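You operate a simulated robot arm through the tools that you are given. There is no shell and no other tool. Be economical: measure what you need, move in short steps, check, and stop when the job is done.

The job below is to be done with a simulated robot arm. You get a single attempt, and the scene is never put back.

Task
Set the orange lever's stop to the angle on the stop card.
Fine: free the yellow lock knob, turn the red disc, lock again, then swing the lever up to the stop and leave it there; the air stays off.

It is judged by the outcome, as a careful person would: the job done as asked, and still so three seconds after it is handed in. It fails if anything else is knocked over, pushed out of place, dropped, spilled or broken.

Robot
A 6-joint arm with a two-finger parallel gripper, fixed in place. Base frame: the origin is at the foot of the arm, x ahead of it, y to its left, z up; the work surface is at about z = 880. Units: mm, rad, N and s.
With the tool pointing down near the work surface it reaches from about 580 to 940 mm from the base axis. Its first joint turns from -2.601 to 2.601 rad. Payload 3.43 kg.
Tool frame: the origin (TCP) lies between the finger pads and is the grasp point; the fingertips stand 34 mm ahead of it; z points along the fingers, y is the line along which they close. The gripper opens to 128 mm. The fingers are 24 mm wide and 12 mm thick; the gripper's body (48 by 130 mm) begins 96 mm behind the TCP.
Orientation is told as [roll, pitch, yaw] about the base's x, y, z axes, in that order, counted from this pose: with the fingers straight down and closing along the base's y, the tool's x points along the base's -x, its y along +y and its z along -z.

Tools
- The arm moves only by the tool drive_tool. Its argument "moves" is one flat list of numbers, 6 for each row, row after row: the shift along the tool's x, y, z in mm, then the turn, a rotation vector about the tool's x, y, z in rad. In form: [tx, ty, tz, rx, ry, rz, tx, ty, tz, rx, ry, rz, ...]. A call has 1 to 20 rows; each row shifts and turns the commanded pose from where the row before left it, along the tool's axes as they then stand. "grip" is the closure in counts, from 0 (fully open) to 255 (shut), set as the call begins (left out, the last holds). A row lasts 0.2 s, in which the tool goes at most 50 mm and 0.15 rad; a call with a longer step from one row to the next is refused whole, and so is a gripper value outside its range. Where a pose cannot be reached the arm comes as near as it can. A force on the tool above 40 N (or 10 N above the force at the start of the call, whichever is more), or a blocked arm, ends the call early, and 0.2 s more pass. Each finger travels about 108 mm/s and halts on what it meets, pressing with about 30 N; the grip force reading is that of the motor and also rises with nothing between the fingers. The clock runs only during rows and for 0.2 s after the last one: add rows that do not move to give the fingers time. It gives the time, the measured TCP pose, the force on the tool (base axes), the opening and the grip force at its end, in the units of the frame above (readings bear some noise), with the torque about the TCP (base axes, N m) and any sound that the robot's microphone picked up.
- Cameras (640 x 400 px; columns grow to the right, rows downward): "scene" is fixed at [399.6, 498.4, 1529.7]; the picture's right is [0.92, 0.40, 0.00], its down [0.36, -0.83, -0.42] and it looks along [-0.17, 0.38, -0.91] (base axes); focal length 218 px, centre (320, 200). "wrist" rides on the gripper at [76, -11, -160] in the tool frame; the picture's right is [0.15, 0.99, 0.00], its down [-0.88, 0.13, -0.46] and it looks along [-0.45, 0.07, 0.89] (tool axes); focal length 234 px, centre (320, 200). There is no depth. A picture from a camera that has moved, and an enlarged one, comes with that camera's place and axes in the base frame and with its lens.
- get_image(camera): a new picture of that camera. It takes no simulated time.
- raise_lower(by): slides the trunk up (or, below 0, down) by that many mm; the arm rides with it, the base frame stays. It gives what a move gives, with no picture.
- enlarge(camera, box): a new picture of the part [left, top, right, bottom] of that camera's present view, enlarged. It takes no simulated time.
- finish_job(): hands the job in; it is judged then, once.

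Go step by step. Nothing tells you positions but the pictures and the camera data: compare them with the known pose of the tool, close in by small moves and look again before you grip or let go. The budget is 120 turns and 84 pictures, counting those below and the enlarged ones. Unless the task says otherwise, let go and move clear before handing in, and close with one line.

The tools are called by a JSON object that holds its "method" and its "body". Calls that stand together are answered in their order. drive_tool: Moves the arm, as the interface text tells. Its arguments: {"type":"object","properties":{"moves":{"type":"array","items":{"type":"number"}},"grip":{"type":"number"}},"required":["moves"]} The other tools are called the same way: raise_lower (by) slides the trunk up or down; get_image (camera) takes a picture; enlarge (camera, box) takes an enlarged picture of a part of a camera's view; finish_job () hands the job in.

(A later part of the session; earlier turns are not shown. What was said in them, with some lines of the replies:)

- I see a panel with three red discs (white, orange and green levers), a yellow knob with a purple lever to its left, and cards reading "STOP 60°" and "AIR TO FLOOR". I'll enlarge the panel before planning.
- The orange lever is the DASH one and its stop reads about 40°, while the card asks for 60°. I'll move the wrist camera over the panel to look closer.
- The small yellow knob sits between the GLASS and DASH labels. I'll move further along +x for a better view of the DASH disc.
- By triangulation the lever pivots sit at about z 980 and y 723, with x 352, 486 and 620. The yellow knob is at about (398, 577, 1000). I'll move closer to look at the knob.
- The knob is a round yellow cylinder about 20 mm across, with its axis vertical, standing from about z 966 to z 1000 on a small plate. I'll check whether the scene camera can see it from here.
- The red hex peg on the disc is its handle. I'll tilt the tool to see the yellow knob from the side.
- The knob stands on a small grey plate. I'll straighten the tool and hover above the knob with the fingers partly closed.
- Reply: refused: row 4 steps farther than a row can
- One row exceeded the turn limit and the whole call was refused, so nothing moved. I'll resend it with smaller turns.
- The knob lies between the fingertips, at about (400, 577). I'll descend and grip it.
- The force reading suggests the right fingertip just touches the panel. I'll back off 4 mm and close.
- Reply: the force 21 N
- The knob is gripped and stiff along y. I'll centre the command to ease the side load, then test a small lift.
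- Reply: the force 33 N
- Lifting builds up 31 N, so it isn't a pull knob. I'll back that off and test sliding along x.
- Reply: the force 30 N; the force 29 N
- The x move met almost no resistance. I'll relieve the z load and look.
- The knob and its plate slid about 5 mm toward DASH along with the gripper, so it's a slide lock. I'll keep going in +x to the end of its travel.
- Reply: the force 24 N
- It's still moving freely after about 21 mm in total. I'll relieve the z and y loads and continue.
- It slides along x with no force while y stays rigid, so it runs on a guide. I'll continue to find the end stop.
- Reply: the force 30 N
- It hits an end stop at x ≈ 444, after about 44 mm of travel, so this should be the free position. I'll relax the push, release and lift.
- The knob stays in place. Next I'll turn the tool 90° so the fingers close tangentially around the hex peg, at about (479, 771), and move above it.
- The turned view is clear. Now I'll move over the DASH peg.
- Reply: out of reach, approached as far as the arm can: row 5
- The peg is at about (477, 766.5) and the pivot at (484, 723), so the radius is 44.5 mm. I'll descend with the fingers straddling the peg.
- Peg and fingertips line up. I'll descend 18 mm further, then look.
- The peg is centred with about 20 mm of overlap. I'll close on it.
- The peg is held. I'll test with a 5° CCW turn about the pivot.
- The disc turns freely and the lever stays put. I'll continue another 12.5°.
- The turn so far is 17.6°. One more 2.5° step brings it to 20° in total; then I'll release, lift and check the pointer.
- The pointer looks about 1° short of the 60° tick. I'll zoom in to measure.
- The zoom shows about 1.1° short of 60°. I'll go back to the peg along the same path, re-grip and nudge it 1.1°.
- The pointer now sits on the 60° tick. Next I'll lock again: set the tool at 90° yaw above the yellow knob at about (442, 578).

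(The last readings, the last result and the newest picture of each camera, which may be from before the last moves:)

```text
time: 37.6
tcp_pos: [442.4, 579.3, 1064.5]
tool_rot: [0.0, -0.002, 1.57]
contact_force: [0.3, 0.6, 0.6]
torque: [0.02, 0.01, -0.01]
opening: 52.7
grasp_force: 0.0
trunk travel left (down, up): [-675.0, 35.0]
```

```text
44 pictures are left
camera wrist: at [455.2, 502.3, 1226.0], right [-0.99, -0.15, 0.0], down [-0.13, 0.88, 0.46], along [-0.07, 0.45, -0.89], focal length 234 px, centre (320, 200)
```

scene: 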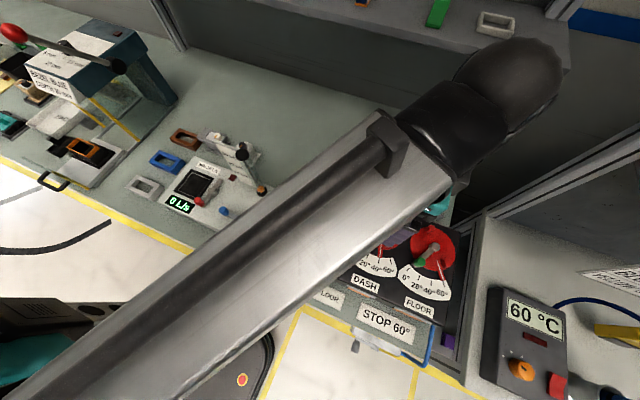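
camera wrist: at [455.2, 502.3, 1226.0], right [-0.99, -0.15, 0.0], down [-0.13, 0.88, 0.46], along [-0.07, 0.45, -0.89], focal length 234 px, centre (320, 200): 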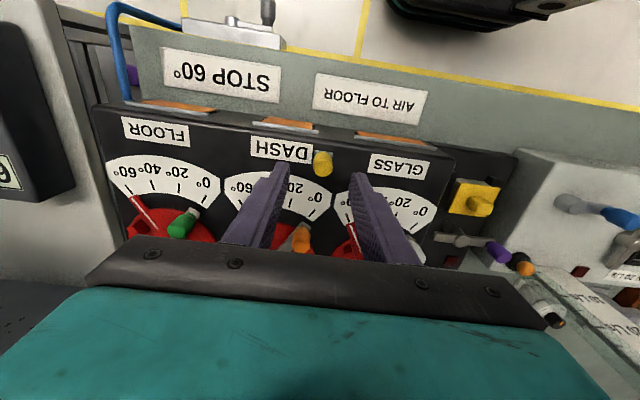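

The knob is centred between the fingers. I'll descend and grip.

{"method": "drive_tool", "body": {"moves": [0, 0, 25, 0, 0, 0, 0, 0, 25, 0, 0, 0, 0, 0, 0, 0, 0, 0]}}

{"method": "drive_tool", "body": {"moves": [0, 0, 0, 0, 0, 0, 0, 0, 0, 0, 0, 0, 0, 0, 0, 0, 0, 0], "grip": 235}}

{"method": "enlarge", "body": {"camera": "wrist", "box": [220, 100, 420, 225]}}

```text
time: 38.4
tcp_pos: [443.4, 579.3, 1015.1]
tool_rot: [0.0, 0.0, 1.572]
contact_force: [-0.2, 0.4, -0.9]
torque: [0.02, 0.01, 0.04]
opening: 52.9
grasp_force: 0.0
trunk travel left (down, up): [-675.0, 35.0]
```

```text
time: 39.2
tcp_pos: [439.1, 579.6, 1016.4]
tool_rot: [0.003, -0.001, 1.571]
contact_force: [-13.1, -1.8, -7.4]
torque: [0.42, -0.32, 0.02]
opening: 19.7
grasp_force: 45.1
trunk travel left (down, up): [-675.0, 35.0]
```

```text
3.20 times, centred on (320, 162) of wrist
camera zoom: at [452.7, 502.2, 1176.7], right [-0.99, -0.15, 0.0], down [-0.13, 0.88, 0.46], along [-0.07, 0.45, -0.89], focal length 749 px, centre (320, 320)
```

zoom: 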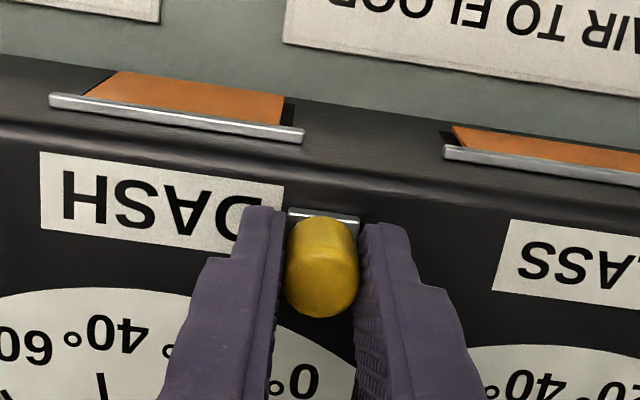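

Gripped at x ≈ 439.5, so the travel is about 40 mm. I'll slide back in −x.

{"method": "drive_tool", "body": {"moves": [0, 4, 0, 0, 0, 0, 0, 5, 0, 0, 0, 0, 0, 5, 0, 0, 0, 0, 0, 5, 0, 0, 0, 0, 0, 5, 0, 0, 0, 0, 0, 5, 0, 0, 0, 0, 0, 5, 0, 0, 0, 0, 0, 4, 0, 0, 0, 0, 0, 0, 0, 0, 0, 0]}}

{"method": "drive_tool", "body": {"moves": [0, 2, 0, 0, 0, 0, 0, 2, 0, 0, 0, 0, 0, 2, 0, 0, 0, 0, 0, 0, 0, 0, 0, 0]}}

{"method": "enlarge", "body": {"camera": "wrist", "box": [220, 100, 420, 225]}}

```text
time: 41.2
tcp_pos: [406.1, 579.0, 1014.6]
tool_rot: [0.0, 0.001, 1.571]
contact_force: [-1.4, -5.0, -7.7]
torque: [0.3, -0.63, 0.01]
opening: 19.6
grasp_force: 44.7
trunk travel left (down, up): [-675.0, 35.0]
```

```text
time: 42.2
tcp_pos: [400.1, 579.4, 1015.3]
tool_rot: [0.001, 0.001, 1.571]
contact_force: [2.1, -4.0, -8.8]
torque: [-0.21, -0.57, -0.01]
opening: 19.7
grasp_force: 44.8
trunk travel left (down, up): [-675.0, 35.0]
```

```text
3.20 times, centred on (320, 162) of wrist
camera zoom: at [412.4, 502.2, 1176.8], right [-0.99, -0.15, 0.0], down [-0.13, 0.88, 0.46], along [-0.07, 0.45, -0.89], focal length 749 px, centre (320, 320)
```

zoom: 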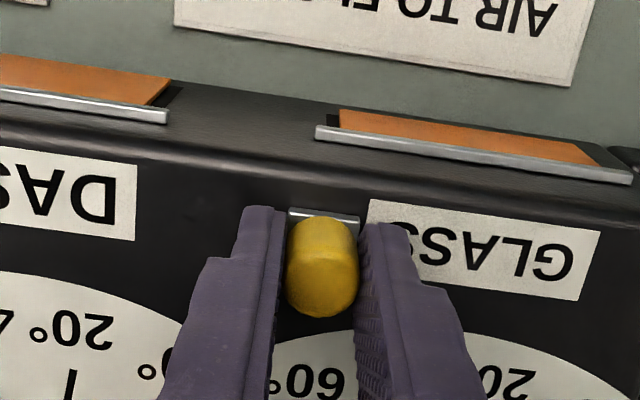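

It's nearly back to its original spot. I'll push 3 mm more to confirm the end stop.

{"method": "drive_tool", "body": {"moves": [0, 2, 0, 0, 0, 0, 0, 1.5, 0, 0, 0, 0, 0, 0, 0, 0, 0, 0]}}

```text
time: 43.0
tcp_pos: [398.7, 579.8, 1014.7]
tool_rot: [-0.002, -0.002, 1.569]
contact_force: [24.0, 0.1, -1.8]
torque: [-0.84, 0.24, 0.01]
opening: 19.5
grasp_force: 44.9
trunk travel left (down, up): [-675.0, 35.0]
```

The end stop is reached, so it's locked. I'll relax, release, lift and look at the lever.

{"method": "drive_tool", "body": {"moves": [0, -2, 0, 0, 0, 0, 0, 0, 0, 0, 0, 0]}}

{"method": "drive_tool", "body": {"moves": [0, 0, 0, 0, 0, 0, 0, 0, 0, 0, 0, 0, 0, 0, -25, 0, 0, 0, 0, 0, -40, 0, 0, 0, 0, -15, -40, 0, 0, 0, 0, -20, 0, 0, 0, 0, 0, 0, 0, 0, 0, 0], "grip": 150}}

{"method": "get_image", "body": {"camera": "wrist"}}

```text
time: 43.6
tcp_pos: [399.7, 579.3, 1015.2]
tool_rot: [0.0, 0.001, 1.571]
contact_force: [16.1, 1.0, -1.5]
torque: [0.32, 0.09, 0.0]
opening: 19.5
grasp_force: 45.4
trunk travel left (down, up): [-675.0, 35.0]
```

```text
time: 45.2
tcp_pos: [431.9, 578.8, 1119.6]
tool_rot: [0.0, 0.0, 1.569]
contact_force: [-0.1, -1.0, -0.4]
torque: [0.04, 0.02, 0.01]
opening: 52.8
grasp_force: 0.1
trunk travel left (down, up): [-675.0, 35.0]
```

```text
41 pictures are left
camera wrist: at [444.9, 502.3, 1281.9], right [-0.99, -0.15, 0.0], down [-0.13, 0.88, 0.46], along [-0.07, 0.45, -0.89], focal length 234 px, centre (320, 200)
```

wrist: 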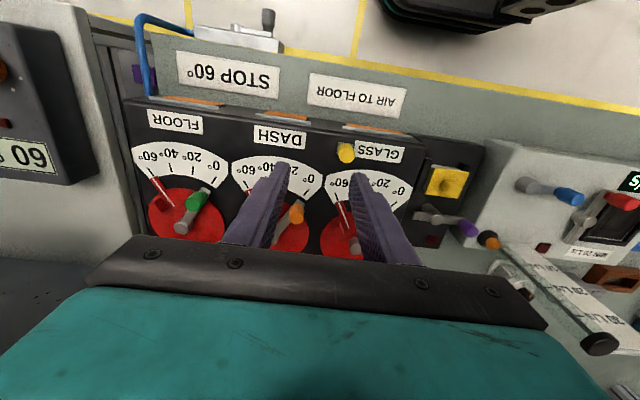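

The lock knob is back in its place. Now the lever: I'll move above the orange knob at about (448, 661), turned so the fingers close tangentially.

{"method": "drive_tool", "body": {"moves": [-41.5, -8, 0, 0, 0, 0, -41.5, -8, 0, 0, 0, 0, 0, 0, 10, 0, 0, 0.1375, 0, 0, 10, 0, 0, 0.1375, 0, 0, 10, 0, 0, 0.1375, 0, 0, 0, 0, 0, 0.1375, 0, 0, 0, 0, 0, 0]}}

{"method": "get_image", "body": {"camera": "wrist"}}

{"method": "enlarge", "body": {"camera": "wrist", "box": [220, 80, 420, 205]}}

```text
time: 46.8
tcp_pos: [448.9, 661.0, 1091.7]
tool_rot: [0.0, 0.0, 1.019]
contact_force: [0.6, -0.4, 0.7]
torque: [0.02, -0.02, 0.01]
opening: 52.9
grasp_force: 0.1
trunk travel left (down, up): [-675.0, 35.0]
```

```text
40 pictures are left
camera wrist: at [419.7, 590.1, 1252.4], right [-0.92, 0.39, 0.0], down [0.35, 0.82, 0.46], along [0.18, 0.42, -0.89], focal length 234 px, centre (320, 200)
```

wrist: 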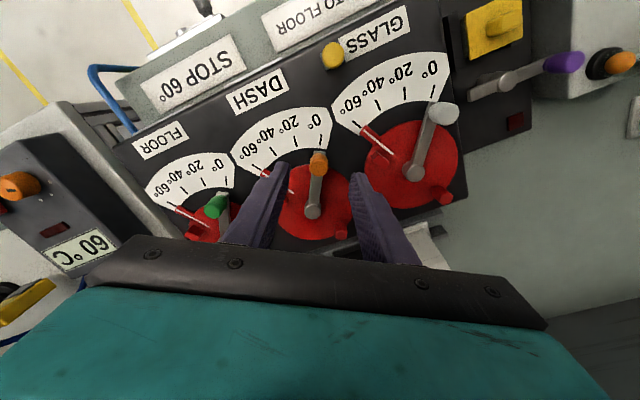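

```text
3.20 times, centred on (320, 142) of wrist
camera zoom: at [419.7, 590.1, 1252.4], right [-0.92, 0.39, 0.0], down [0.35, 0.82, 0.46], along [0.18, 0.42, -0.89], focal length 749 px, centre (320, 384)
```

zoom: 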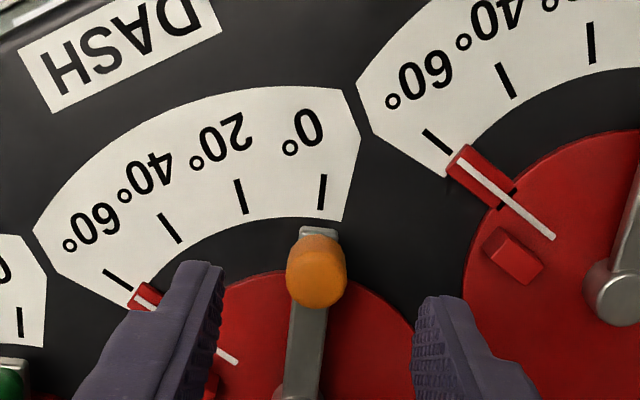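

The orange knob is at (452, 661.5) with its top near z 1015. I'll shift slightly and descend, with the fingertips at about z 993.

{"method": "drive_tool", "body": {"moves": [-2, -2.3, 25, 0, 0, 0, 0, 0, 20, 0, 0, 0, 0, 0, 0, 0, 0, 0], "grip": 160}}

{"method": "enlarge", "body": {"camera": "wrist", "box": [220, 80, 420, 205]}}

```text
time: 47.6
tcp_pos: [449.2, 663.8, 1046.1]
tool_rot: [0.0, 0.001, 1.022]
contact_force: [-0.1, 0.2, -0.7]
torque: [-0.03, 0.01, -0.02]
opening: 47.6
grasp_force: 0.2
trunk travel left (down, up): [-675.0, 35.0]
```

```text
3.20 times, centred on (320, 142) of wrist
camera zoom: at [421.4, 591.6, 1208.6], right [-0.92, 0.39, 0.0], down [0.35, 0.82, 0.46], along [0.18, 0.42, -0.89], focal length 749 px, centre (320, 384)
```

zoom: 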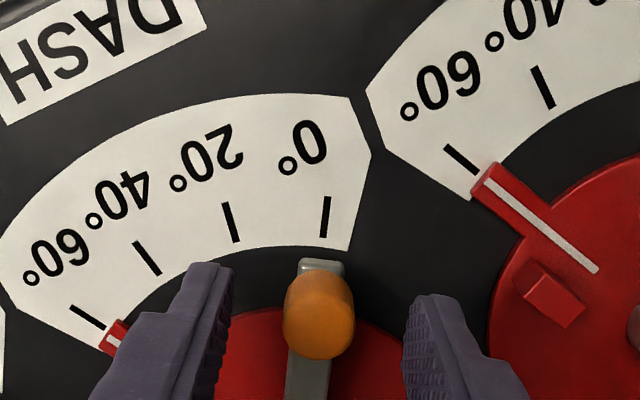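

Aligned. I'll descend 18 mm and close.

{"method": "drive_tool", "body": {"moves": [0, 0, 9, 0, 0, 0, 0, 0, 9, 0, 0, 0, 0, 0, 0, 0, 0, 0]}}

{"method": "drive_tool", "body": {"moves": [0, 0, 0, 0, 0, 0, 0, 0, 0, 0, 0, 0, 0, 0, 0, 0, 0, 0], "grip": 230}}

{"method": "enlarge", "body": {"camera": "wrist", "box": [220, 80, 420, 205]}}

```text
time: 48.4
tcp_pos: [450.3, 662.3, 1027.3]
tool_rot: [0.001, 0.0, 1.02]
contact_force: [-0.2, 0.0, 0.2]
torque: [0.01, 0.01, 0.02]
opening: 47.6
grasp_force: 0.0
trunk travel left (down, up): [-675.0, 35.0]
```

```text
time: 49.2
tcp_pos: [449.4, 662.7, 1028.2]
tool_rot: [-0.001, 0.0, 1.022]
contact_force: [-0.3, -0.1, -0.9]
torque: [-0.01, 0.03, 0.05]
opening: 19.6
grasp_force: 45.1
trunk travel left (down, up): [-675.0, 35.0]
```

```text
3.20 times, centred on (320, 142) of wrist
camera zoom: at [422.1, 591.1, 1189.6], right [-0.92, 0.39, 0.0], down [0.35, 0.82, 0.46], along [0.18, 0.42, -0.89], focal length 749 px, centre (320, 384)
```

zoom: 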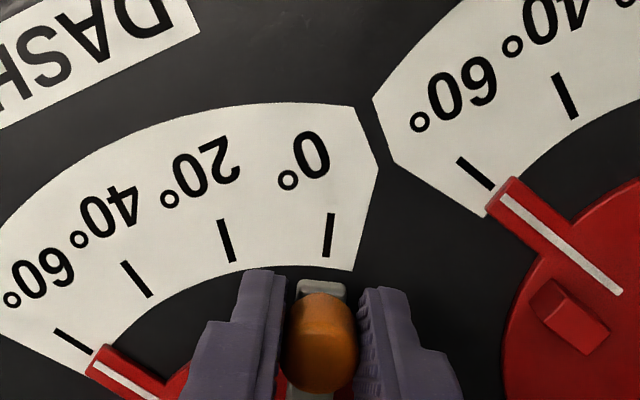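

The orange knob is held. I'll swing about 28° first and check.

{"method": "drive_tool", "body": {"moves": [-0.3, -3.45, 0, 0, 0, -0.05, -0.3, -3.45, 0, 0, 0, -0.05, -0.3, -3.45, 0, 0, 0, -0.05, -0.3, -3.45, 0, 0, 0, -0.05, -0.25, -3.45, 0, 0, 0, -0.05, -0.25, -3.45, 0, 0, 0, -0.05, -0.25, -3.45, 0, 0, 0, -0.05, -0.25, -3.45, 0, 0, 0, -0.05, -0.25, -3.45, 0, 0, 0, -0.05, -0.25, -3.45, 0, 0, 0, -0.05, 0, 0, 0, 0, 0, 0]}}

{"method": "get_image", "body": {"camera": "wrist"}}

```text
time: 51.6
tcp_pos: [486.3, 654.2, 1028.1]
tool_rot: [-0.002, -0.001, 1.52]
contact_force: [-2.6, 3.7, -0.4]
torque: [-0.69, 0.19, 0.18]
opening: 19.4
grasp_force: 45.0
trunk travel left (down, up): [-675.0, 35.0]
```

```text
36 pictures are left
camera wrist: at [493.6, 576.3, 1189.6], right [-1.0, -0.1, 0.0], down [-0.09, 0.89, 0.46], along [-0.04, 0.45, -0.89], focal length 234 px, centre (320, 200)
```

wrist: 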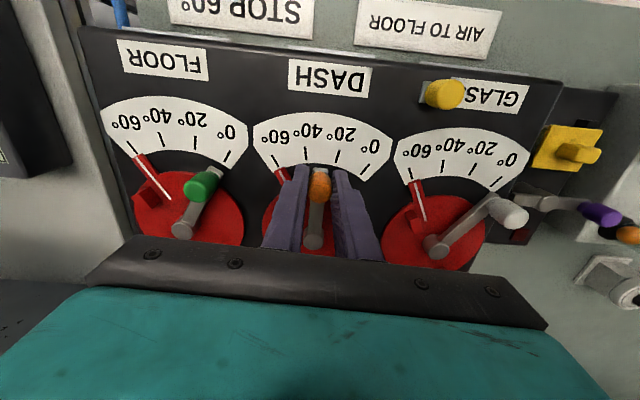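

The lever is following, now at about 29°. I'll continue 23° and then creep up to the stop.

{"method": "drive_tool", "body": {"moves": [-0.2, -3.45, 0, 0, 0, -0.05, -0.2, -3.45, 0, 0, 0, -0.05, -0.2, -3.45, 0, 0, 0, -0.05, -0.2, -3.45, 0, 0, 0, -0.05, -0.2, -3.45, 0, 0, 0, -0.05, -0.2, -3.45, 0, 0, 0, -0.05, -0.2, -3.45, 0, 0, 0, -0.05, -0.2, -3.45, 0, 0, 0, -0.05, 0, 0, 0, 0, 0, 0]}}

{"method": "drive_tool", "body": {"moves": [-0.1, -1.4, 0, 0, 0, -0.02, -0.1, -1.4, 0, 0, 0, -0.02, 0, 0, 0, 0, 0, 0]}}

{"method": "get_image", "body": {"camera": "wrist"}}

{"method": "enlarge", "body": {"camera": "wrist", "box": [240, 100, 400, 240]}}

```text
time: 53.6
tcp_pos: [512.6, 659.4, 1027.3]
tool_rot: [-0.001, 0.0, 1.92]
contact_force: [-1.1, 10.0, 8.0]
torque: [-0.2, 0.04, -0.21]
opening: 19.7
grasp_force: 45.2
trunk travel left (down, up): [-675.0, 35.0]
```

```text
time: 54.4
tcp_pos: [514.1, 659.5, 1028.1]
tool_rot: [-0.001, 0.001, 1.961]
contact_force: [0.4, 6.7, 9.5]
torque: [0.73, 0.34, -0.21]
opening: 19.6
grasp_force: 44.5
trunk travel left (down, up): [-675.0, 35.0]
```

```text
35 pictures are left
camera wrist: at [554.6, 593.0, 1189.5], right [-0.86, -0.51, 0.0], down [-0.46, 0.76, 0.46], along [-0.23, 0.39, -0.89], focal length 234 px, centre (320, 200)
```

wrist: 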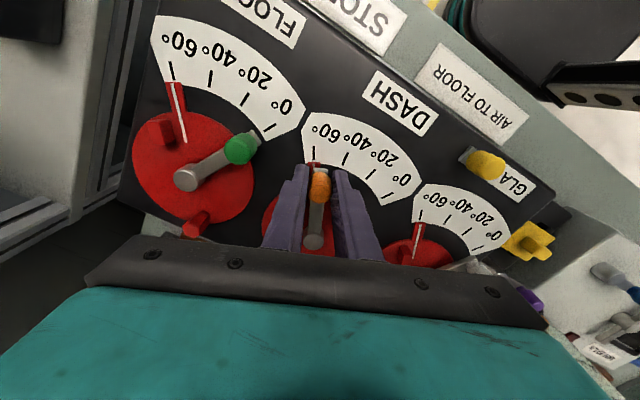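

```text
2.86 times, centred on (320, 170) of wrist
camera zoom: at [554.6, 593.0, 1189.5], right [-0.86, -0.51, 0.0], down [-0.46, 0.76, 0.46], along [-0.23, 0.39, -0.89], focal length 669 px, centre (320, 286)
```

zoom: 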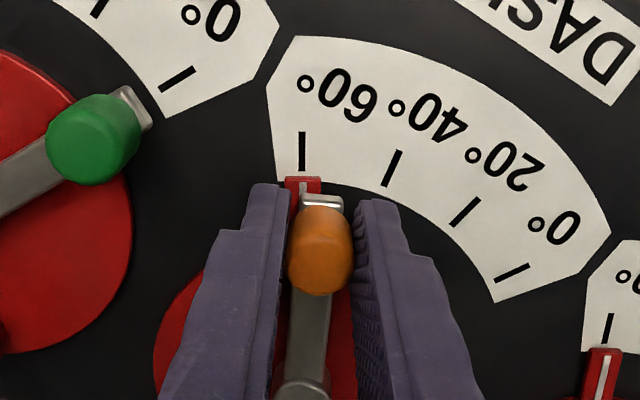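

The lever is a few degrees short of the pointer. I'll keep creeping, watching the force.

{"method": "drive_tool", "body": {"moves": [-1, -1.4, 0, 0, 0, -0.02, -0.1, -1.4, 0, 0, 0, -0.02, 0, 0, 0, 0, 0, 0]}}

{"method": "drive_tool", "body": {"moves": [-0.1, -1.4, 0, 0, 0, -0.02, -0.1, -0.7, 0, 0, 0, -0.01, 0, 0, 0, 0, 0, 0]}}

{"method": "enlarge", "body": {"camera": "wrist", "box": [240, 100, 400, 240]}}

```text
time: 55.2
tcp_pos: [517.1, 661.2, 1029.8]
tool_rot: [0.001, -0.002, 2.0]
contact_force: [-2.2, 0.9, 3.3]
torque: [1.01, 0.4, 0.11]
opening: 19.4
grasp_force: 45.3
trunk travel left (down, up): [-675.0, 35.0]
```

```text
time: 56.0
tcp_pos: [517.7, 663.2, 1027.3]
tool_rot: [-0.001, 0.002, 2.031]
contact_force: [-2.1, 2.3, 3.0]
torque: [-0.29, -0.04, 0.04]
opening: 19.7
grasp_force: 45.1
trunk travel left (down, up): [-675.0, 35.0]
```

```text
2.86 times, centred on (320, 170) of wrist
camera zoom: at [563.3, 598.3, 1189.6], right [-0.82, -0.57, 0.0], down [-0.51, 0.73, 0.45], along [-0.26, 0.37, -0.89], focal length 669 px, centre (320, 286)
```

zoom: 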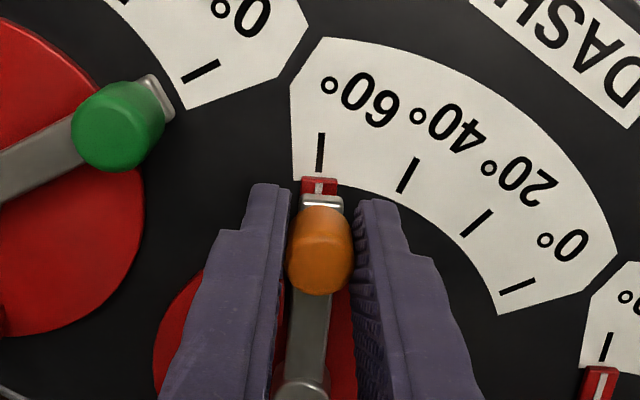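

Nearly on the pointer, with no stop contact yet. I'll make more small steps until contact.

{"method": "drive_tool", "body": {"moves": [-0.1, -1.0, 0, 0, 0, -0.015, -0.1, -1.0, 0, 0, 0, -0.015, 0, 0, 0, 0, 0, 0]}}

{"method": "enlarge", "body": {"camera": "wrist", "box": [240, 100, 400, 240]}}

```text
time: 56.8
tcp_pos: [519.2, 663.3, 1027.7]
tool_rot: [0.002, 0.0, 2.06]
contact_force: [-4.6, -2.8, -0.8]
torque: [-0.01, 0.02, -0.1]
opening: 19.5
grasp_force: 44.6
trunk travel left (down, up): [-675.0, 35.0]
```

```text
2.86 times, centred on (320, 170) of wrist
camera zoom: at [566.3, 600.2, 1189.6], right [-0.8, -0.59, 0.0], down [-0.53, 0.72, 0.46], along [-0.27, 0.37, -0.89], focal length 669 px, centre (320, 286)
```

zoom: 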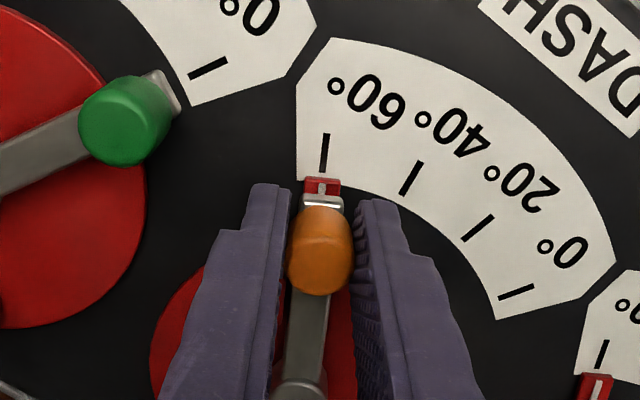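

Resistance is beginning. One more millimetre to confirm stop contact.

{"method": "drive_tool", "body": {"moves": [0, -1.0, 0, 0, 0, -0.01, 0, 0, 0, 0, 0, 0]}}

{"method": "drive_tool", "body": {"moves": [0, -1.0, 0, 0, 0, 0, 0, 0, 0, 0, 0, 0]}}

{"method": "enlarge", "body": {"camera": "wrist", "box": [240, 100, 400, 240]}}

```text
time: 57.4
tcp_pos: [519.5, 662.9, 1027.3]
tool_rot: [0.001, -0.001, 2.071]
contact_force: [-12.2, -7.7, -4.6]
torque: [0.07, 0.24, -0.03]
opening: 19.6
grasp_force: 45.2
trunk travel left (down, up): [-675.0, 35.0]
```

```text
time: 58.0
tcp_pos: [518.9, 662.2, 1028.2]
tool_rot: [0.005, 0.002, 2.071]
contact_force: [-19.6, -15.6, -7.6]
torque: [0.9, 0.43, 0.13]
opening: 19.5
grasp_force: 44.8
trunk travel left (down, up): [-675.0, 35.0]
```

```text
2.86 times, centred on (320, 170) of wrist
camera zoom: at [567.5, 601.1, 1189.6], right [-0.8, -0.6, 0.0], down [-0.54, 0.71, 0.46], along [-0.28, 0.36, -0.89], focal length 669 px, centre (320, 286)
```

zoom: 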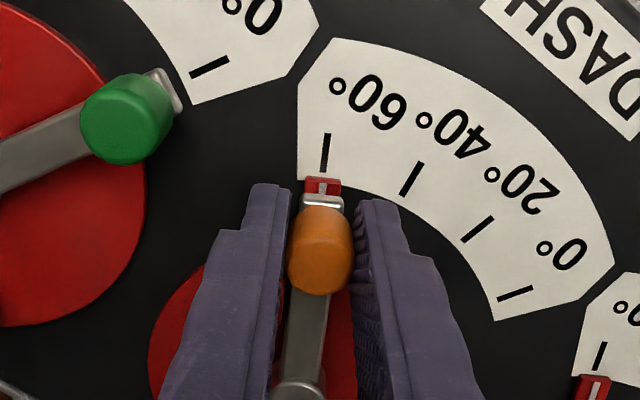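

The lever is firmly on the stop: the force rises with no motion. I'll ease the push, open and lift straight up.

{"method": "drive_tool", "body": {"moves": [0, 1.3, 0, 0, 0, 0, 0, 0, 0, 0, 0, 0]}}

{"method": "drive_tool", "body": {"moves": [0, 0, 0, 0, 0, 0, 0, 0, 0, 0, 0, 0, 0, 0, -20, 0, 0, 0, 0, 0, -40, 0, 0, 0, 0, 0, -40, 0, 0, 0, 40, 0, 0, 0, 0, 0, 40, 0, 0, 0, 0, 0, 0, 0, 0, 0, 0, 0], "grip": 170}}

{"method": "get_image", "body": {"camera": "wrist"}}

{"method": "enlarge", "body": {"camera": "wrist", "box": [240, 80, 400, 200]}}

```text
time: 58.6
tcp_pos: [518.8, 664.1, 1027.8]
tool_rot: [0.002, 0.001, 2.069]
contact_force: [-15.1, -14.6, -8.2]
torque: [0.68, 0.53, 0.02]
opening: 19.2
grasp_force: 44.8
trunk travel left (down, up): [-675.0, 35.0]
```

```text
time: 60.4
tcp_pos: [558.4, 593.4, 1127.1]
tool_rot: [0.0, -0.001, 2.069]
contact_force: [-0.5, 0.1, 0.0]
torque: [0.0, 0.01, 0.0]
opening: 42.4
grasp_force: 0.2
trunk travel left (down, up): [-675.0, 35.0]
```

```text
30 pictures are left
camera wrist: at [605.4, 530.8, 1288.5], right [-0.8, -0.6, 0.0], down [-0.54, 0.71, 0.46], along [-0.27, 0.36, -0.89], focal length 234 px, centre (320, 200)
```

wrist: 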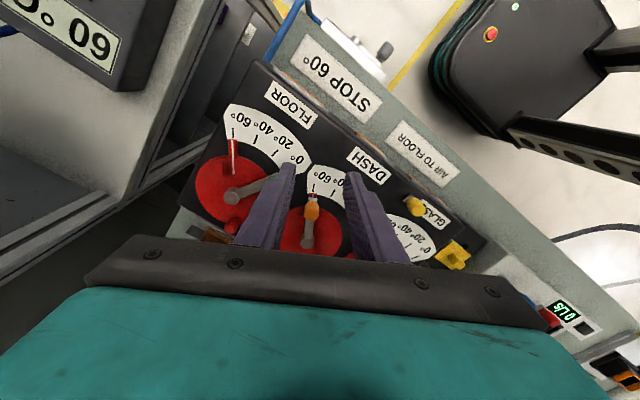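

```text
3.33 times, centred on (320, 140) of wrist
camera zoom: at [605.4, 530.8, 1288.5], right [-0.8, -0.6, 0.0], down [-0.54, 0.71, 0.46], along [-0.27, 0.36, -0.89], focal length 781 px, centre (320, 400)
```

zoom: 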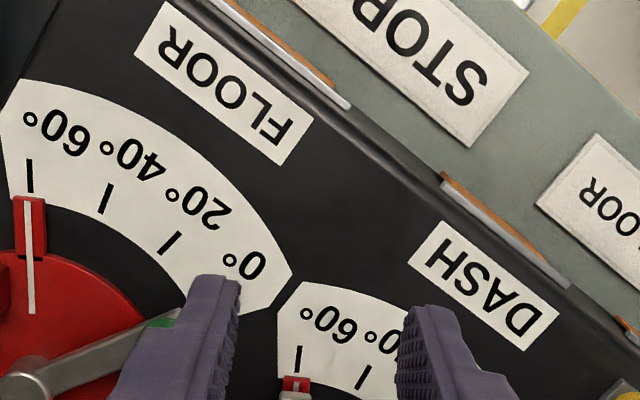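

The lever rests at the stop. I'll move clear so the scene camera can make the final check.

{"method": "drive_tool", "body": {"moves": [0, 0, -30, 0, 0, 0, -35.6, 24.4, 0, 0, 0, 0, -35.6, 24.4, 0, 0, 0, 0, -35.6, 24.4, 0, 0, 0, 0, -35.6, 24.4, 0, 0, 0, 0, -35.6, 24.4, 0, 0, 0, 0, -35.6, 24.4, 0, 0, 0, 0, -35.6, 24.4, 0, 0, 0, 0, -35.6, 24.4, 0, 0, 0, 0, 0, 0, 0, 0, 0, 0]}}

{"method": "enlarge", "body": {"camera": "scene", "box": [250, 140, 470, 280]}}

{"method": "get_image", "body": {"camera": "scene"}}

```text
time: 62.6
tcp_pos: [251.3, 749.8, 1157.9]
tool_rot: [0.0, -0.001, 2.07]
contact_force: [-0.6, -0.1, 0.0]
torque: [0.03, 0.02, 0.03]
opening: 42.2
grasp_force: 0.2
trunk travel left (down, up): [-675.0, 35.0]
```

```text
2.86 times, centred on (360, 210) of scene
camera zoom: at [399.6, 498.4, 1529.7], right [0.92, 0.4, 0.0], down [0.36, -0.83, -0.42], along [-0.17, 0.38, -0.91], focal length 622 px, centre (206, 171)
```

zoom: 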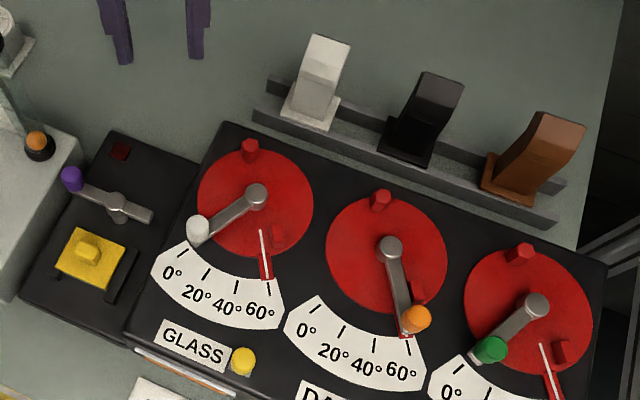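

```text
27 pictures are left
```

scene: 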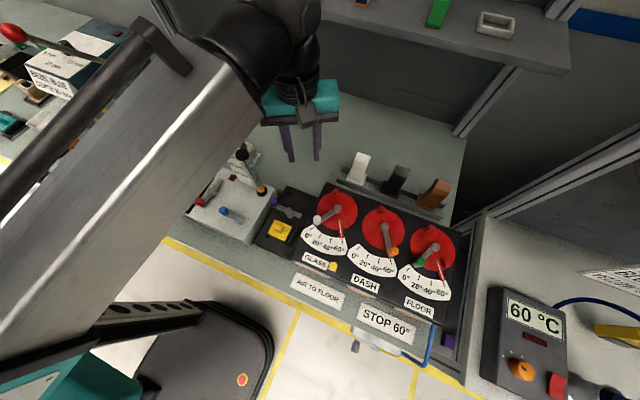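

The stop is at 60°, the orange lever rests against it, and the yellow lock knob is back in its original place. The other levers and the air controls are unchanged, so I'm handing in.

{"method": "finish_job", "body": {}}

```text
The job is handed in.
```

I set the DASH stop to 60°, locked it again with the yellow knob, and left the orange lever up against the stop; I didn't touch the air controls.
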